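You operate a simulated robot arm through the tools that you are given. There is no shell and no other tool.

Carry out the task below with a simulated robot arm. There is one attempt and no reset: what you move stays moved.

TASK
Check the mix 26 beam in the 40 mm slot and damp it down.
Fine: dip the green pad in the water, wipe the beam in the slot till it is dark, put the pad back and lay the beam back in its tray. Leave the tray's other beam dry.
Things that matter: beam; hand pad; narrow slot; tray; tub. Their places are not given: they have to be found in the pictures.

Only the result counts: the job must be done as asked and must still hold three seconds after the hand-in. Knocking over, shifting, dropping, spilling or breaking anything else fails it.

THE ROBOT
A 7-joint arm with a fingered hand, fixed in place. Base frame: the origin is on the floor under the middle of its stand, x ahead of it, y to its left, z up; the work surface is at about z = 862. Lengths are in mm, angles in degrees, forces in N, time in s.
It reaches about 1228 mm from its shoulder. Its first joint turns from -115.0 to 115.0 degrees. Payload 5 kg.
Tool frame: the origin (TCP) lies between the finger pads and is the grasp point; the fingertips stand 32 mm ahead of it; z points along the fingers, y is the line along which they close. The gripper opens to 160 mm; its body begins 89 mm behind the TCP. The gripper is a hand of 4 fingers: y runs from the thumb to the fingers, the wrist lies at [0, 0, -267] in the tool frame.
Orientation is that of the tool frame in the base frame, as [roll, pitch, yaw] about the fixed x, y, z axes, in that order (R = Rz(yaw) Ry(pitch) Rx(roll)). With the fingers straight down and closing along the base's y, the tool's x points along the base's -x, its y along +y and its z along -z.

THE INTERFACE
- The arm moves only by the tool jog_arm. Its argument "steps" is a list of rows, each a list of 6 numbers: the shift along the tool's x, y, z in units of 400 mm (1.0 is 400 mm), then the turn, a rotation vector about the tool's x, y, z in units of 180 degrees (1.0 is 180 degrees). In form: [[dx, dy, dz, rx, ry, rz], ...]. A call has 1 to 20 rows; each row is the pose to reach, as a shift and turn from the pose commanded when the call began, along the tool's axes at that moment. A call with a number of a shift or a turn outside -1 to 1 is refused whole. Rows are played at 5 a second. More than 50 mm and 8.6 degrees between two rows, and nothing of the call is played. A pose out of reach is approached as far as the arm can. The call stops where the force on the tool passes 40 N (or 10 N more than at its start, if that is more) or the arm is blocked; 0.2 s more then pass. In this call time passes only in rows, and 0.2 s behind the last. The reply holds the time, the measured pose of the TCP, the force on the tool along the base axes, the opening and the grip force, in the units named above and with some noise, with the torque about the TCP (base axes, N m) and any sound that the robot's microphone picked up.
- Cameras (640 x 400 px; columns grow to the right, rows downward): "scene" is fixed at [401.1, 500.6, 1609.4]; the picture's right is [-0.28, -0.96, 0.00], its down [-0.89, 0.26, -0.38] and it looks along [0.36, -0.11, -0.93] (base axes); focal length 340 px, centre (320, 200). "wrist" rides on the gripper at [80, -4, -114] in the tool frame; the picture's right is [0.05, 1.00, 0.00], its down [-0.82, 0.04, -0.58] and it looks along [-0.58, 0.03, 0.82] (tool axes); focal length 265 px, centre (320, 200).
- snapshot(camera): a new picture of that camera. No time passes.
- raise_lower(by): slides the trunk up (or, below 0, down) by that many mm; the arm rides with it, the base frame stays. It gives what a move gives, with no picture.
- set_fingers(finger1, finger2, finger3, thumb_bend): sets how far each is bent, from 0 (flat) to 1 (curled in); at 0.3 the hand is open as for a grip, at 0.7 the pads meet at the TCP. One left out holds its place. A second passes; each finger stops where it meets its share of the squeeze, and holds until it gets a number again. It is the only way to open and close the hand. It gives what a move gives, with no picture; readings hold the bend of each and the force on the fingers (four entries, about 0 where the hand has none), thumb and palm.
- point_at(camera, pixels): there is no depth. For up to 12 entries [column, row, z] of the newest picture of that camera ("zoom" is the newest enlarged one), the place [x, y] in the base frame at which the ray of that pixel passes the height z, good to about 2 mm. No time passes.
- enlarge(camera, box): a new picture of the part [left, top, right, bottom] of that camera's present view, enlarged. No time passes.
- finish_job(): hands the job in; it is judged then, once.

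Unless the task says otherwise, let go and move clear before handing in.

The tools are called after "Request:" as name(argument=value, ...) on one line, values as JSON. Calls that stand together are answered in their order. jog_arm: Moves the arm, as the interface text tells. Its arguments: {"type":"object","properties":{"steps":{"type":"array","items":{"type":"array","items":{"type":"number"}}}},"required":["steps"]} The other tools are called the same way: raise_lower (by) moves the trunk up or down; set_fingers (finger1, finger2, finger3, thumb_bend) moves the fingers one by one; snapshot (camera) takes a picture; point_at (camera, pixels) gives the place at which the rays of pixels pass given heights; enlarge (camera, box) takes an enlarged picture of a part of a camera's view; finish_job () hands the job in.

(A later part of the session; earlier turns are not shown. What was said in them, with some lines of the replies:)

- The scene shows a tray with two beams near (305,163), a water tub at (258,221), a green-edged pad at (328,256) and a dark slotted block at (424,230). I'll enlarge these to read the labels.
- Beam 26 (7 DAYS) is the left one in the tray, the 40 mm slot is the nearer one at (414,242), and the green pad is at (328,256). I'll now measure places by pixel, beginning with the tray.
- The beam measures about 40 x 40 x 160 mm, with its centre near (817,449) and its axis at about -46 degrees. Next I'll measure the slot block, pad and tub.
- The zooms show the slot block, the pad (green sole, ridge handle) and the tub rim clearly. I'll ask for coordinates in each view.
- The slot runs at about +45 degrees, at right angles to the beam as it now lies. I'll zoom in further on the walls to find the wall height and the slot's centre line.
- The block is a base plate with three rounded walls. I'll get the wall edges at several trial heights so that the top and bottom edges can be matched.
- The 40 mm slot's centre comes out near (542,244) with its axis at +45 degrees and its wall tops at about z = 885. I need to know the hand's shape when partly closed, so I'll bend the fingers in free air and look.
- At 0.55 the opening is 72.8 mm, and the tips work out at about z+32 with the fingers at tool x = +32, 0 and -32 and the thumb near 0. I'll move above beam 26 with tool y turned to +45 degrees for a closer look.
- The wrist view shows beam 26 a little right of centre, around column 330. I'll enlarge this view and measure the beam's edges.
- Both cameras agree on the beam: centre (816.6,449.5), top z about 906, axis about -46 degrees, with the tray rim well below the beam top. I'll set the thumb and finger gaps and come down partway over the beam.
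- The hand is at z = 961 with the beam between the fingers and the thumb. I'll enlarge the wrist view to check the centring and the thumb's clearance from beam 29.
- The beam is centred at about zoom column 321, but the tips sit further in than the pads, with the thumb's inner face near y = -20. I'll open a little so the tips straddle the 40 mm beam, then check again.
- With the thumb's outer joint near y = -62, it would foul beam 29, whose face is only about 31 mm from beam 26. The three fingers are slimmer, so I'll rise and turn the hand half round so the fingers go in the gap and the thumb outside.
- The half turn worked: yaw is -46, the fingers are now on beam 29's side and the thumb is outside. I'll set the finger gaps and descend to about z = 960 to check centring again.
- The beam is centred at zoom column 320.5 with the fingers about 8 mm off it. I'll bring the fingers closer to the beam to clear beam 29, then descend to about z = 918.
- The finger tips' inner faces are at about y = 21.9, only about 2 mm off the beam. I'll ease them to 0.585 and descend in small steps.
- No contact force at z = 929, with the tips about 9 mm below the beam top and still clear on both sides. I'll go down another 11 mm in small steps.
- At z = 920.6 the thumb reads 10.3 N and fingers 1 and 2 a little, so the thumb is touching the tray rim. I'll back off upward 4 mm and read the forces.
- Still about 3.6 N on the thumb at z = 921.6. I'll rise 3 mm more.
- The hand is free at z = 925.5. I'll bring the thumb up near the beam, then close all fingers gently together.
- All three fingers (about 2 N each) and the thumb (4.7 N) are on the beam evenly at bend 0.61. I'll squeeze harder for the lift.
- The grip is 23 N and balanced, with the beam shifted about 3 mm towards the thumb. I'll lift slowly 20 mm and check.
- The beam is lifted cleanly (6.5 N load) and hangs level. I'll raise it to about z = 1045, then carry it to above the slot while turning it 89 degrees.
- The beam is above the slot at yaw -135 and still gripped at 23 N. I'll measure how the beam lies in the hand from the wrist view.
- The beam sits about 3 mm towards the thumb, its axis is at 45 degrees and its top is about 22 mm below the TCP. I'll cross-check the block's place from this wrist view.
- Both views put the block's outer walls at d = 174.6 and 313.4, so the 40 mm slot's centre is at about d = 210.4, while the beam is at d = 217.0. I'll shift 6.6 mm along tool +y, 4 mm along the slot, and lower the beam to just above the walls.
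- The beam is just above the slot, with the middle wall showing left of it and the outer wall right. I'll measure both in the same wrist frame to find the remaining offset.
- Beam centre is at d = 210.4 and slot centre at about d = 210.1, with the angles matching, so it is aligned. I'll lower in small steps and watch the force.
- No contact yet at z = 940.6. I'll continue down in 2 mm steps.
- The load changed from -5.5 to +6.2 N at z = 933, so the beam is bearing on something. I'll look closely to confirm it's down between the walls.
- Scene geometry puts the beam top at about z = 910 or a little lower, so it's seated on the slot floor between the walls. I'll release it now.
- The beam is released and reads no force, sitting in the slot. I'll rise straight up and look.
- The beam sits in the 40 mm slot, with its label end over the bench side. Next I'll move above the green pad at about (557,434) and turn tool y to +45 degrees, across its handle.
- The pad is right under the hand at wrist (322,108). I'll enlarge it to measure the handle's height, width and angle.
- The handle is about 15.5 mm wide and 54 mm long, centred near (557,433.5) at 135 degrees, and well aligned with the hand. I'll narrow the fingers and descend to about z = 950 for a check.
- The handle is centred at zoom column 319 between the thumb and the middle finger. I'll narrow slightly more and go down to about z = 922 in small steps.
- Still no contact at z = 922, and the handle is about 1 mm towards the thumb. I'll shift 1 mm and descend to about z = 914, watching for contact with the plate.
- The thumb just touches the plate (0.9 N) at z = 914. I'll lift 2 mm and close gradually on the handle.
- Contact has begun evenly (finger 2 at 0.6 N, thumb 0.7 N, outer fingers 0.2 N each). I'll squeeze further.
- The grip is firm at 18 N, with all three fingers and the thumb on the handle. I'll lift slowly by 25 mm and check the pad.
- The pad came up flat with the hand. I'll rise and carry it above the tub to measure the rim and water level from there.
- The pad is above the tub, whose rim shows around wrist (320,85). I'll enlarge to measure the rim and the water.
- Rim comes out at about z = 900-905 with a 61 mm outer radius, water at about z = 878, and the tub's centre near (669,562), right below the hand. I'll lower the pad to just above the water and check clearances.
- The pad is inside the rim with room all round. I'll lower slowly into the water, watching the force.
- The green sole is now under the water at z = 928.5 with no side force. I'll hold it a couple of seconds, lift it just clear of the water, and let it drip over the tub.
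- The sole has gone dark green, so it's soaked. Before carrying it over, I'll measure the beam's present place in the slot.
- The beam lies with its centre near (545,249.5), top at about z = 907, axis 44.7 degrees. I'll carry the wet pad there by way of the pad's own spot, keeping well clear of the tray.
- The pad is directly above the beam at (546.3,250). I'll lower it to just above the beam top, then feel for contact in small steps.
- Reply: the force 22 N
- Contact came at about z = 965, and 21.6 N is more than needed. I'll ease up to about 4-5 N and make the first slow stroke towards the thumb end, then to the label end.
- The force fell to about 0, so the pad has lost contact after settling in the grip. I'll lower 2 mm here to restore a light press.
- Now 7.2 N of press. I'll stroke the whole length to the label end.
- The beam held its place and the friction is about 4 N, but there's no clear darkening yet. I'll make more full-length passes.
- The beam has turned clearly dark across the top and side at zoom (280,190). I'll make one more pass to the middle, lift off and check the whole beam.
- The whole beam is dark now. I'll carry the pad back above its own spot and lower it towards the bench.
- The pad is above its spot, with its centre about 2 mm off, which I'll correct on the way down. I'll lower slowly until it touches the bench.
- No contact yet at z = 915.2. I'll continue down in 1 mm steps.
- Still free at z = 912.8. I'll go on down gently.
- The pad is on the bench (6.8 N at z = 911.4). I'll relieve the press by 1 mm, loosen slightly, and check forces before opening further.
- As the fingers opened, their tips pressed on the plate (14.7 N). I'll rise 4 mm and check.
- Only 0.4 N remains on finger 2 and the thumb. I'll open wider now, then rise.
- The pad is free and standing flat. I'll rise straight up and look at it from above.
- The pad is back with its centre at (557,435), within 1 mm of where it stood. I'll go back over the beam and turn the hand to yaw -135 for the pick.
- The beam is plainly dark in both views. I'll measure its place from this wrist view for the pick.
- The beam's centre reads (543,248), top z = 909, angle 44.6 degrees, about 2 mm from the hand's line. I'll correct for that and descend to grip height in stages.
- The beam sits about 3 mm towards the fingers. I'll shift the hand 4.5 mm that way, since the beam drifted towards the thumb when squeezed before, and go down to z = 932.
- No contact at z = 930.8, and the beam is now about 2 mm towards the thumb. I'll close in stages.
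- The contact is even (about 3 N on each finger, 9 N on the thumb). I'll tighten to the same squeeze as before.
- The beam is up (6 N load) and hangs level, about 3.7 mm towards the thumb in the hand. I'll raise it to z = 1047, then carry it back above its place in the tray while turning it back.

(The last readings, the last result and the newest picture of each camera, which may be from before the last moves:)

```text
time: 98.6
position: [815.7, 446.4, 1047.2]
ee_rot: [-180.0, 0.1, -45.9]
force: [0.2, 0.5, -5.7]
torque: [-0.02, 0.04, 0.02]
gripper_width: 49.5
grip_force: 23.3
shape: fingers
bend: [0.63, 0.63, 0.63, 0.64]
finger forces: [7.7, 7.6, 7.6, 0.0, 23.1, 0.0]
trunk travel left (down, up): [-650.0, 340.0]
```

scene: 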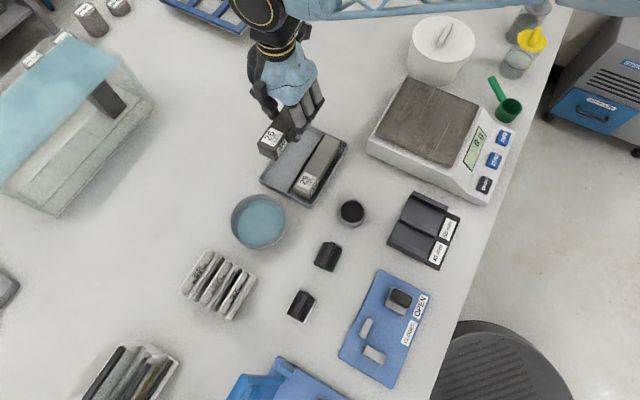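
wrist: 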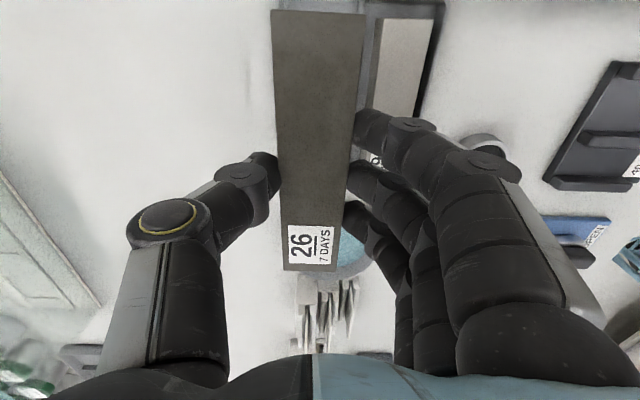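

The beam hangs above the empty side of the tray. I'll measure the beam in the hand once more and the tray below it.

Request:
enlarge(camera="wrist", box=[220, 0, 460, 150])

Request:
enlarge(camera="wrist", box=[240, 200, 380, 300])

Request:
enlarge(camera="scene", box=[240, 90, 360, 215])

```text
2.67 times, centred on (340, 75) of wrist
```

zoom: 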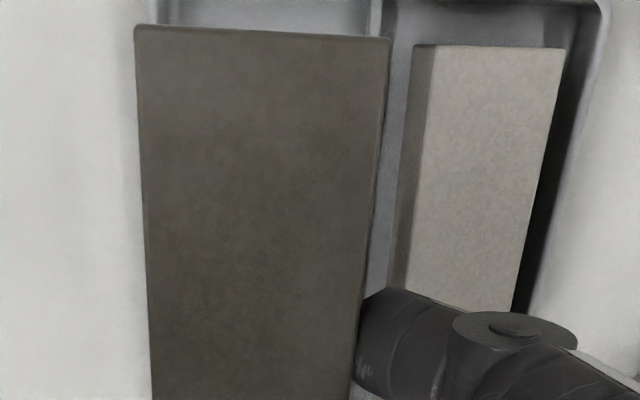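

```text
4.00 times, centred on (310, 250) of wrist
```

zoom: 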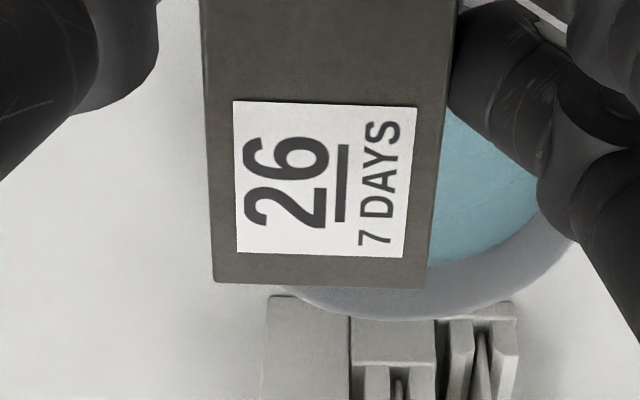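

```text
3.20 times, centred on (300, 152) of scene
```

zoom: 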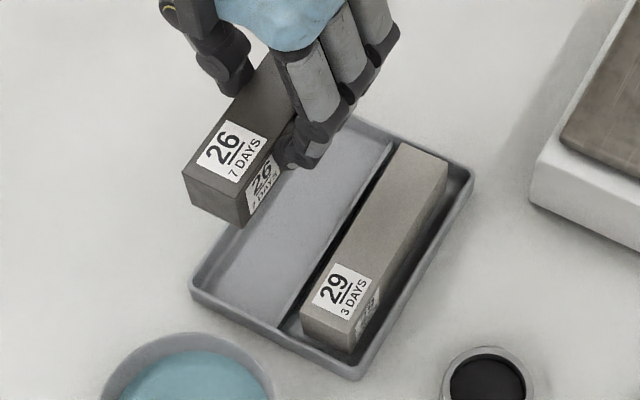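

Request:
point_at(camera="wrist", pixels=[[271, 10.1, 1025], [366.25, 15, 1025], [336.5, 272, 1025], [283.25, 270, 1025], [271, 10.1, 1022], [366.25, 15, 1022], [336.5, 272, 1022], [283.25, 270, 1022], [382, 16.9, 906], [371.9, 106.9, 906]])

```text
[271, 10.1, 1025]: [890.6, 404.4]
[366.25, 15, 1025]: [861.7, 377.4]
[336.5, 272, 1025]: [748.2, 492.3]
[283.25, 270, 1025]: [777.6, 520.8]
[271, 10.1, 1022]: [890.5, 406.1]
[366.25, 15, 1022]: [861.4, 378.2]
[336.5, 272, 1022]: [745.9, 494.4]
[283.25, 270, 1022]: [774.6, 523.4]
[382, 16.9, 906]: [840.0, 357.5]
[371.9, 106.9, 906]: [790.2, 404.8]
```

The beam's centre is at (820,448.4), about 3 mm along from its original place and well lined up across. I'll correct that and lower to about z = 945.

Request:
jog_arm(steps=[[-0.002, 0.0005, 0.04, 0, 0, 0], [-0.004, 0.001, 0.09, 0, 0, 0], [-0.006, 0.0015, 0.14, 0, 0, 0], [-0.008, 0.002, 0.19, 0, 0, 0], [-0.008, 0.002, 0.23, 0, 0, 0], [-0.008, 0.002, 0.255, 0, 0, 0]])

Request:
snapshot(camera="wrist")

Request:
enlarge(camera="scene", box=[240, 90, 360, 215])

Request:
enlarge(camera="wrist", box=[220, 0, 460, 150])

```text
time: 100.0
position: [812.3, 450.7, 943.6]
ee_rot: [180.0, 0.0, -46.0]
force: [0.2, 0.6, -6.1]
torque: [0.0, 0.01, 0.01]
gripper_width: 49.8
grip_force: 23.3
shape: fingers
bend: [0.63, 0.63, 0.63, 0.64]
finger forces: [7.7, 7.7, 7.5, 0.0, 23.2, 0.1]
trunk travel left (down, up): [-650.0, 340.0]
```

```text
taken
```

wrist: 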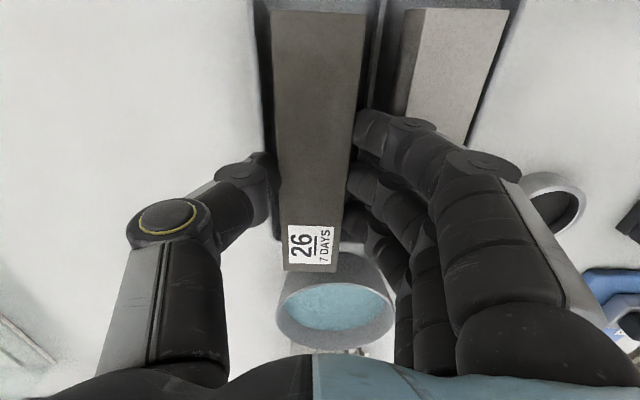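

```text
3.20 times, centred on (300, 152) of scene
```

zoom: 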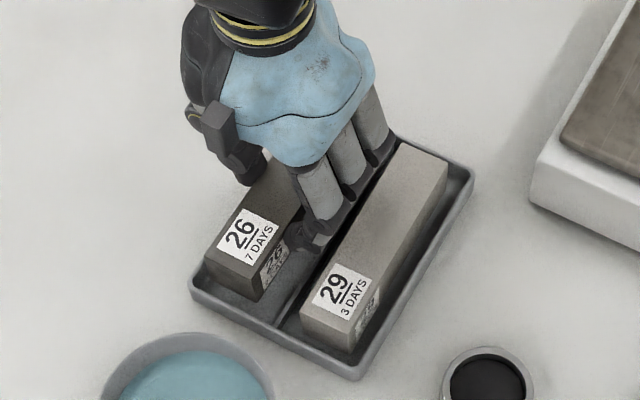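

```text
2.67 times, centred on (340, 75) of wrist
```

zoom: 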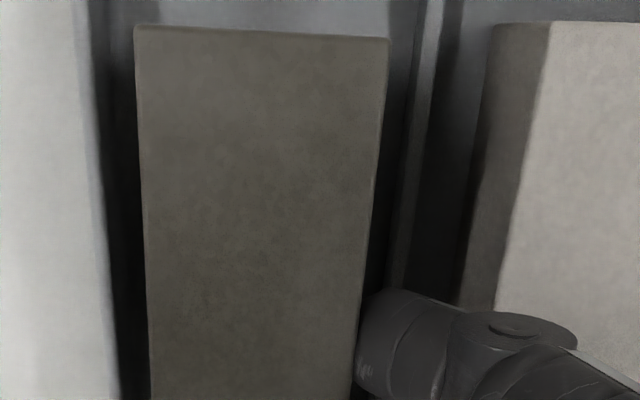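

The beam is lined up between the tray wall and the divider. I'll lower it the last stretch slowly, feeling for the floor.

Request:
jog_arm(steps=[[0, 0, 0.01, 0, 0, 0], [0, 0, 0.02, 0, 0, 0], [0, 0, 0.03, 0, 0, 0]])

Request:
jog_arm(steps=[[0, 0, 0.004, 0, 0, 0], [0, 0, 0.0075, 0, 0, 0]])

```text
time: 100.8
position: [810.7, 449.0, 933.1]
ee_rot: [180.0, 0.0, -45.9]
force: [-0.2, -0.4, -5.5]
torque: [0.01, 0.0, 0.02]
gripper_width: 49.8
grip_force: 23.0
shape: fingers
bend: [0.63, 0.63, 0.63, 0.64]
finger forces: [7.7, 7.6, 7.6, 0.0, 23.0, 0.1]
trunk travel left (down, up): [-650.0, 340.0]
```

```text
time: 101.4
position: [810.6, 449.6, 929.6]
ee_rot: [179.9, 0.0, -45.9]
force: [-0.1, 0.6, -5.7]
torque: [0.01, 0.0, 0.02]
gripper_width: 49.6
grip_force: 23.1
shape: fingers
bend: [0.63, 0.63, 0.63, 0.64]
finger forces: [7.7, 7.7, 7.5, 0.1, 23.1, 0.0]
trunk travel left (down, up): [-650.0, 340.0]
```

Still carrying the full load at z = 929.6. I'll continue down in small steps.

Request:
jog_arm(steps=[[0, 0, 0.0025, 0, 0, 0], [0, 0, 0.005, 0, 0, 0]])

Request:
enlarge(camera="wrist", box=[200, 0, 440, 200])

```text
time: 102.0
position: [810.6, 449.7, 926.9]
ee_rot: [179.9, 0.1, -45.8]
force: [-0.6, 0.4, -5.1]
torque: [-0.04, -0.02, 0.01]
gripper_width: 49.7
grip_force: 23.1
shape: fingers
bend: [0.63, 0.63, 0.63, 0.64]
finger forces: [7.7, 7.7, 7.7, 0.1, 23.0, 0.0]
trunk travel left (down, up): [-650.0, 340.0]
```

```text
2.00 times, centred on (320, 100) of wrist
```

zoom: 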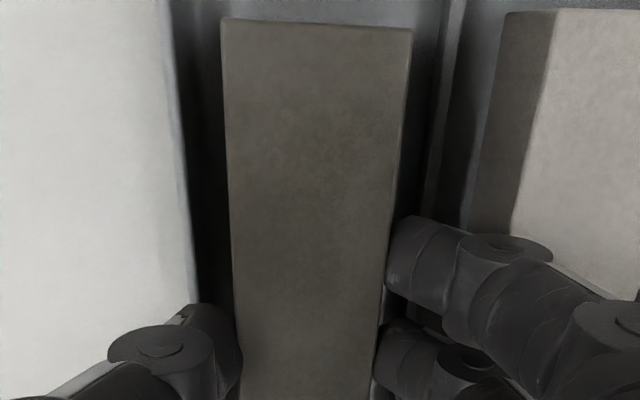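

Request:
jog_arm(steps=[[0, 0, 0.0025, 0, 0, 0], [0, 0, 0.004, 0, 0, 0]])

```text
time: 102.6
position: [811.5, 450.6, 925.5]
ee_rot: [179.9, 0.0, -45.9]
force: [0.2, 0.0, -6.3]
torque: [-0.05, 0.01, 0.01]
gripper_width: 50.0
grip_force: 22.8
shape: fingers
bend: [0.63, 0.63, 0.63, 0.64]
finger forces: [7.7, 7.7, 7.6, 0.1, 23.0, 0.1]
trunk travel left (down, up): [-650.0, 340.0]
```

Still hanging at z = 925.5, with no touch of rim or divider. One more small step down.

Request:
jog_arm(steps=[[0, 0, 0.0025, 0, 0, 0], [0, 0, 0.0035, 0, 0, 0]])

```text
time: 103.2
position: [811.1, 450.2, 923.3]
ee_rot: [-180.0, 0.1, -45.9]
force: [-0.4, 0.3, -5.1]
torque: [-0.01, 0.01, -0.01]
gripper_width: 49.4
grip_force: 22.9
shape: fingers
bend: [0.63, 0.63, 0.63, 0.64]
finger forces: [7.6, 7.7, 7.5, 0.0, 23.1, 0.0]
trunk travel left (down, up): [-650.0, 340.0]
```

Request:
jog_arm(steps=[[0, 0, 0.0025, 0, 0, 0], [0, 0, 0.0025, 0, 0, 0]])

Request:
enlarge(camera="scene", box=[240, 90, 360, 215])

```text
time: 103.8
position: [812.7, 450.3, 922.0]
ee_rot: [-180.0, 0.0, -45.8]
force: [-0.3, 0.8, -4.6]
torque: [0.01, 0.0, 0.02]
gripper_width: 50.0
grip_force: 23.9
shape: fingers
bend: [0.63, 0.63, 0.63, 0.64]
finger forces: [7.9, 7.8, 7.8, 0.1, 24.4, 0.0]
trunk travel left (down, up): [-650.0, 340.0]
```

```text
3.20 times, centred on (300, 152) of scene
```

zoom: 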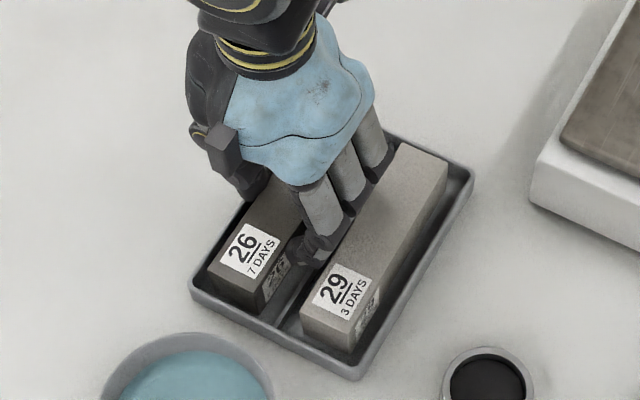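

The load has begun to shift (thumb 24.4 N, net -4.6 N) at z = 922, which matches the floor height. I'll open just a little to release, then rise before opening wider.

Request:
jog_arm(steps=[[0, 0, 0.0015, 0, 0, 0]])

Request:
set_fingers(finger1=0.615, finger2=0.615, finger3=0.615, thumb_bend=0.615)

```text
time: 104.2
position: [812.0, 451.3, 921.4]
ee_rot: [180.0, -0.1, -45.9]
force: [0.1, 0.6, -4.6]
torque: [0.01, -0.02, 0.02]
gripper_width: 49.8
grip_force: 23.8
shape: fingers
bend: [0.63, 0.63, 0.63, 0.64]
finger forces: [7.9, 7.8, 7.7, 0.1, 24.3, 0.0]
trunk travel left (down, up): [-650.0, 340.0]
```

```text
time: 105.2
position: [811.7, 450.4, 923.1]
ee_rot: [-179.9, -0.1, -45.9]
force: [2.2, 1.6, 6.3]
torque: [0.2, -0.26, -0.04]
gripper_width: 53.4
grip_force: 4.6
shape: fingers
bend: [0.61, 0.61, 0.61, 0.6]
finger forces: [0.1, 0.3, 0.3, 0.1, 8.6, 0.0]
trunk travel left (down, up): [-650.0, 340.0]
```

The beam is released onto the floor, and the thumb now rests on the tray rim (8.6 N). I'll rise 3 mm to take that off.

Request:
jog_arm(steps=[[0, 0, -0.003, 0, 0, 0], [0, 0, -0.007, 0, 0, 0]])

Request:
enlarge(camera="wrist", box=[200, 0, 440, 240])

```text
time: 105.8
position: [812.4, 450.6, 922.8]
ee_rot: [179.9, 0.0, -45.9]
force: [0.6, 1.5, -2.3]
torque: [0.02, -0.02, -0.03]
gripper_width: 53.6
grip_force: 1.4
shape: fingers
bend: [0.61, 0.61, 0.61, 0.6]
finger forces: [0.3, 0.2, 0.3, 0.0, 2.0, 0.0]
trunk travel left (down, up): [-650.0, 340.0]
```

```text
1.67 times, centred on (320, 120) of wrist
```

zoom: 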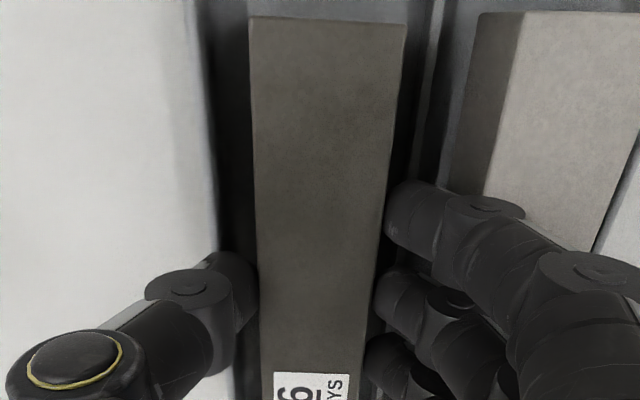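

A little friction still holds (-2.3 N). I'll open a bit more at this height.

Request:
set_fingers(finger1=0.595, finger2=0.595, finger3=0.595, thumb_bend=0.595)

Request:
enlarge(camera="wrist", box=[200, 0, 440, 240])

```text
time: 106.8
position: [810.4, 450.8, 924.6]
ee_rot: [-180.0, 0.0, -46.0]
force: [-0.9, 0.7, -0.6]
torque: [0.02, -0.01, 0.03]
gripper_width: 57.0
grip_force: 0.1
shape: fingers
bend: [0.59, 0.59, 0.59, 0.59]
finger forces: [0.0, 0.1, 0.0, 0.1, 0.1, 0.0]
trunk travel left (down, up): [-650.0, 340.0]
```

```text
1.67 times, centred on (320, 120) of wrist
```

zoom: 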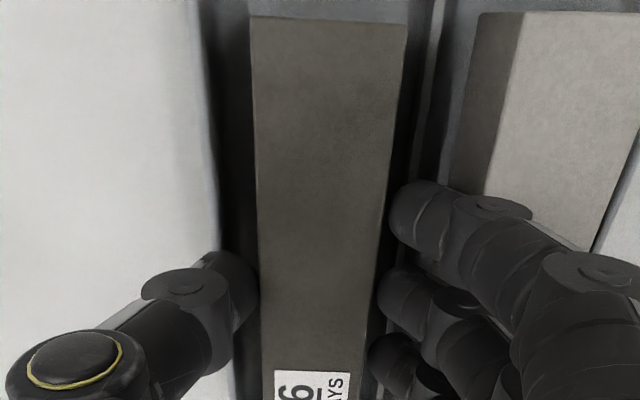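

All forces are zero and the beam lies on the tray floor. I'll rise 4 mm, open the thumb a little more, then rise clear.

Request:
jog_arm(steps=[[0, 0, -0.005, 0, 0, 0], [0, 0, -0.01, 0, 0, 0]])

Request:
set_fingers(thumb_bend=0.565)

Request:
jog_arm(steps=[[0, 0, -0.015, 0, 0, 0], [0, 0, -0.035, 0, 0, 0], [0, 0, -0.07, 0, 0, 0], [0, 0, -0.12, 0, 0, 0], [0, 0, -0.18, 0, 0, 0], [0, 0, -0.25, 0, 0, 0], [0, 0, -0.32, 0, 0, 0]])

Request:
snapshot(camera="wrist")

Request:
snapshot(camera="scene")

```text
time: 107.4
position: [811.8, 451.3, 928.9]
ee_rot: [-180.0, 0.0, -45.8]
force: [0.7, -0.1, -0.3]
torque: [-0.04, -0.01, 0.0]
gripper_width: 56.9
grip_force: 0.0
shape: fingers
bend: [0.59, 0.59, 0.59, 0.59]
finger forces: [0.0, 0.0, 0.0, 0.1, 0.5, 0.1]
trunk travel left (down, up): [-650.0, 340.0]
```

```text
time: 108.4
position: [812.2, 450.7, 930.5]
ee_rot: [179.9, -0.1, -45.8]
force: [-0.2, -0.5, 0.0]
torque: [-0.01, 0.02, -0.03]
gripper_width: 61.9
grip_force: 0.1
shape: fingers
bend: [0.59, 0.59, 0.59, 0.56]
finger forces: [0.1, 0.0, 0.0, 0.1, 0.1, 0.0]
trunk travel left (down, up): [-650.0, 340.0]
```

```text
time: 110.0
position: [811.5, 452.5, 1057.5]
ee_rot: [-179.9, -0.1, -45.9]
force: [-0.7, 0.9, -0.4]
torque: [-0.03, -0.02, 0.01]
gripper_width: 61.9
grip_force: 0.1
shape: fingers
bend: [0.59, 0.59, 0.59, 0.56]
finger forces: [0.0, 0.1, 0.0, 0.0, 0.1, 0.0]
trunk travel left (down, up): [-650.0, 340.0]
```

```text
taken
```

wrist: 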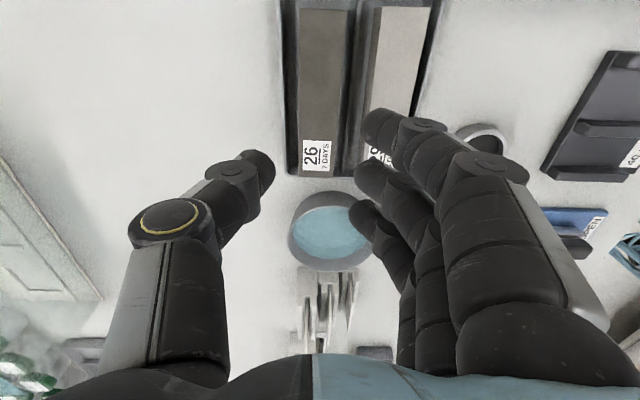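

```text
taken
```

scene: 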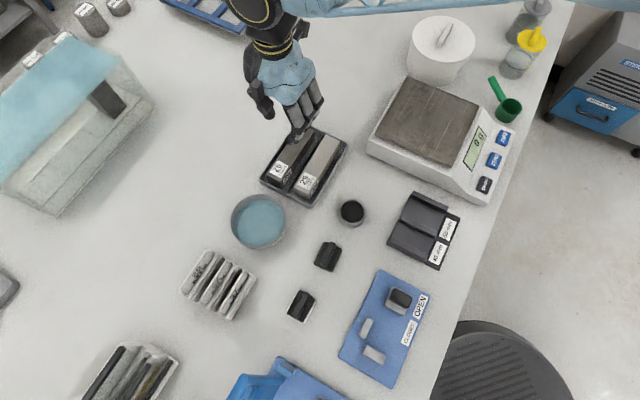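

Beam 26 is back in its tray, dark, and beam 29 is still light. I'll move the hand clear and check everything closely.

Request:
jog_arm(steps=[[0, 0, -0.05, 0, 0, 0], [0, 0, -0.1, 0, 0, 0], [0.05, 0, -0.15, 0, 0, 0], [0.1, 0.0, -0.2, 0, 0, 0], [0.15, 0.0, -0.22, 0, 0, 0], [0.2, 0.0, -0.22, 0, 0, 0], [0.25, 0.0, -0.22, 0, 0, 0], [0.3, 0.0, -0.22, 0, 0, 0]])

Request:
enlarge(camera="scene", box=[240, 110, 360, 210])

Request:
enlarge(camera="scene", box=[380, 185, 470, 275])

Request:
enlarge(camera="scene", box=[220, 180, 380, 330])

Request:
enlarge(camera="scene", box=[295, 230, 360, 285])

```text
time: 111.8
position: [872.9, 384.6, 1143.6]
ee_rot: [180.0, 0.0, -46.0]
force: [-1.1, -0.4, -0.3]
torque: [0.02, 0.04, 0.02]
gripper_width: 62.0
grip_force: 0.0
shape: fingers
bend: [0.59, 0.59, 0.59, 0.56]
finger forces: [0.1, 0.1, 0.1, 0.0, 0.0, 0.0]
out of reach, approached as far as the arm can: row 7, 8
trunk travel left (down, up): [-650.0, 340.0]
```

```text
4.00 times, centred on (300, 160) of scene
```

zoom: 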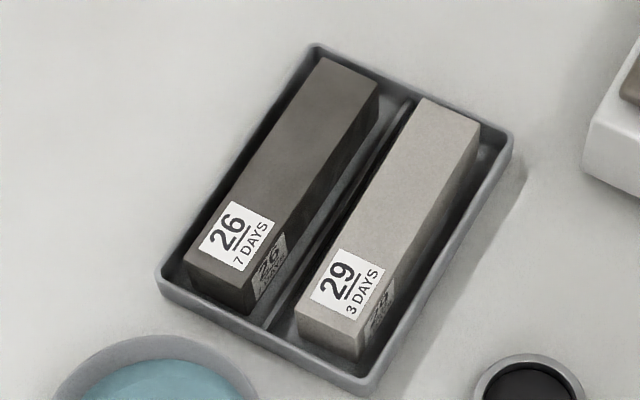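

```text
4.44 times, centred on (425, 230) of scene
```

zoom: 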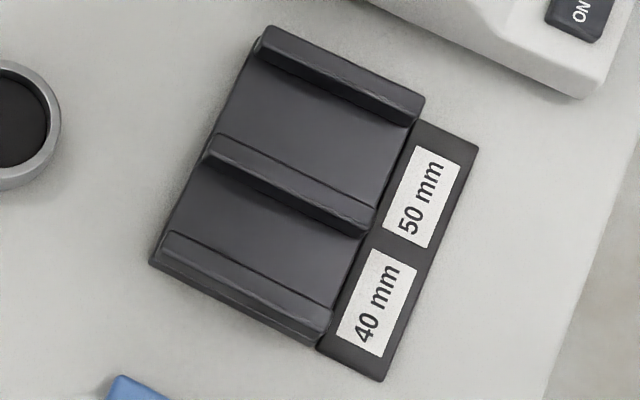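

```text
2.67 times, centred on (300, 255) of scene
```

zoom: 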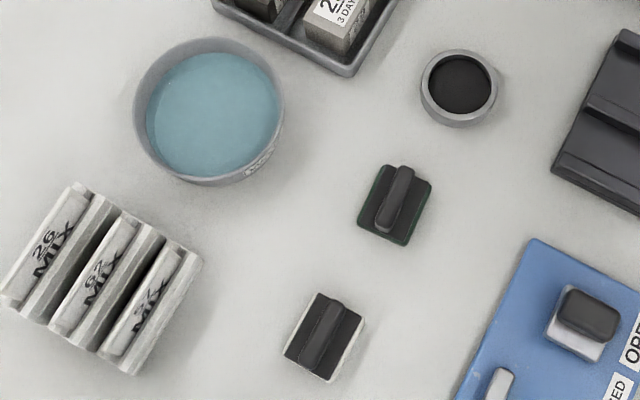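

```text
7.27 times, centred on (328, 258) of scene
```

zoom: 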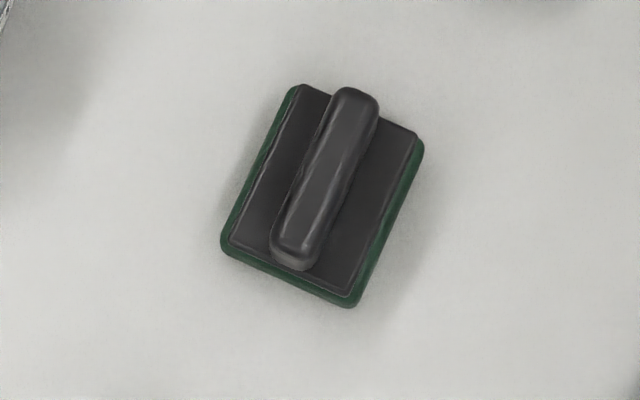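

Everything matches the first pictures. Tray, tub and slot block haven't moved; beam 26 lies flat and dark in its side, with beam 29 dry beside it. The green pad is back on its spot and the hand is clear, so I'm handing in.

Request:
finish_job()

```text
The job is handed in.
```

The mix 26 beam fits the 40 mm slot. It has been damped down dark all over the parts the cameras can see, and it is back in its tray. I've handed the job in; the reply only confirmed that it was handed in, not how it was judged.

- **Beam check:** it went down between the walls of the 40 mm slot and sat on the slot floor without forcing.
- **Wiping:** I dipped the green pad in the tub once and made about three passes along the beam. The last pictures show it dark along its length.
- **Beam 26:** it lies flat in its side of the tray, in the same place and direction as at the start.
- **Beam 29:** it is still light and dry.
- **Green pad:** it is back within about 1 mm of where it stood, turned by about 4 degrees.
- **Contact with the tray:** while picking up and setting down the beam, the thumb pressed lightly on the tray rim (about 10 N at most). In the last pictures the tray, tub and slot block sit where they were.
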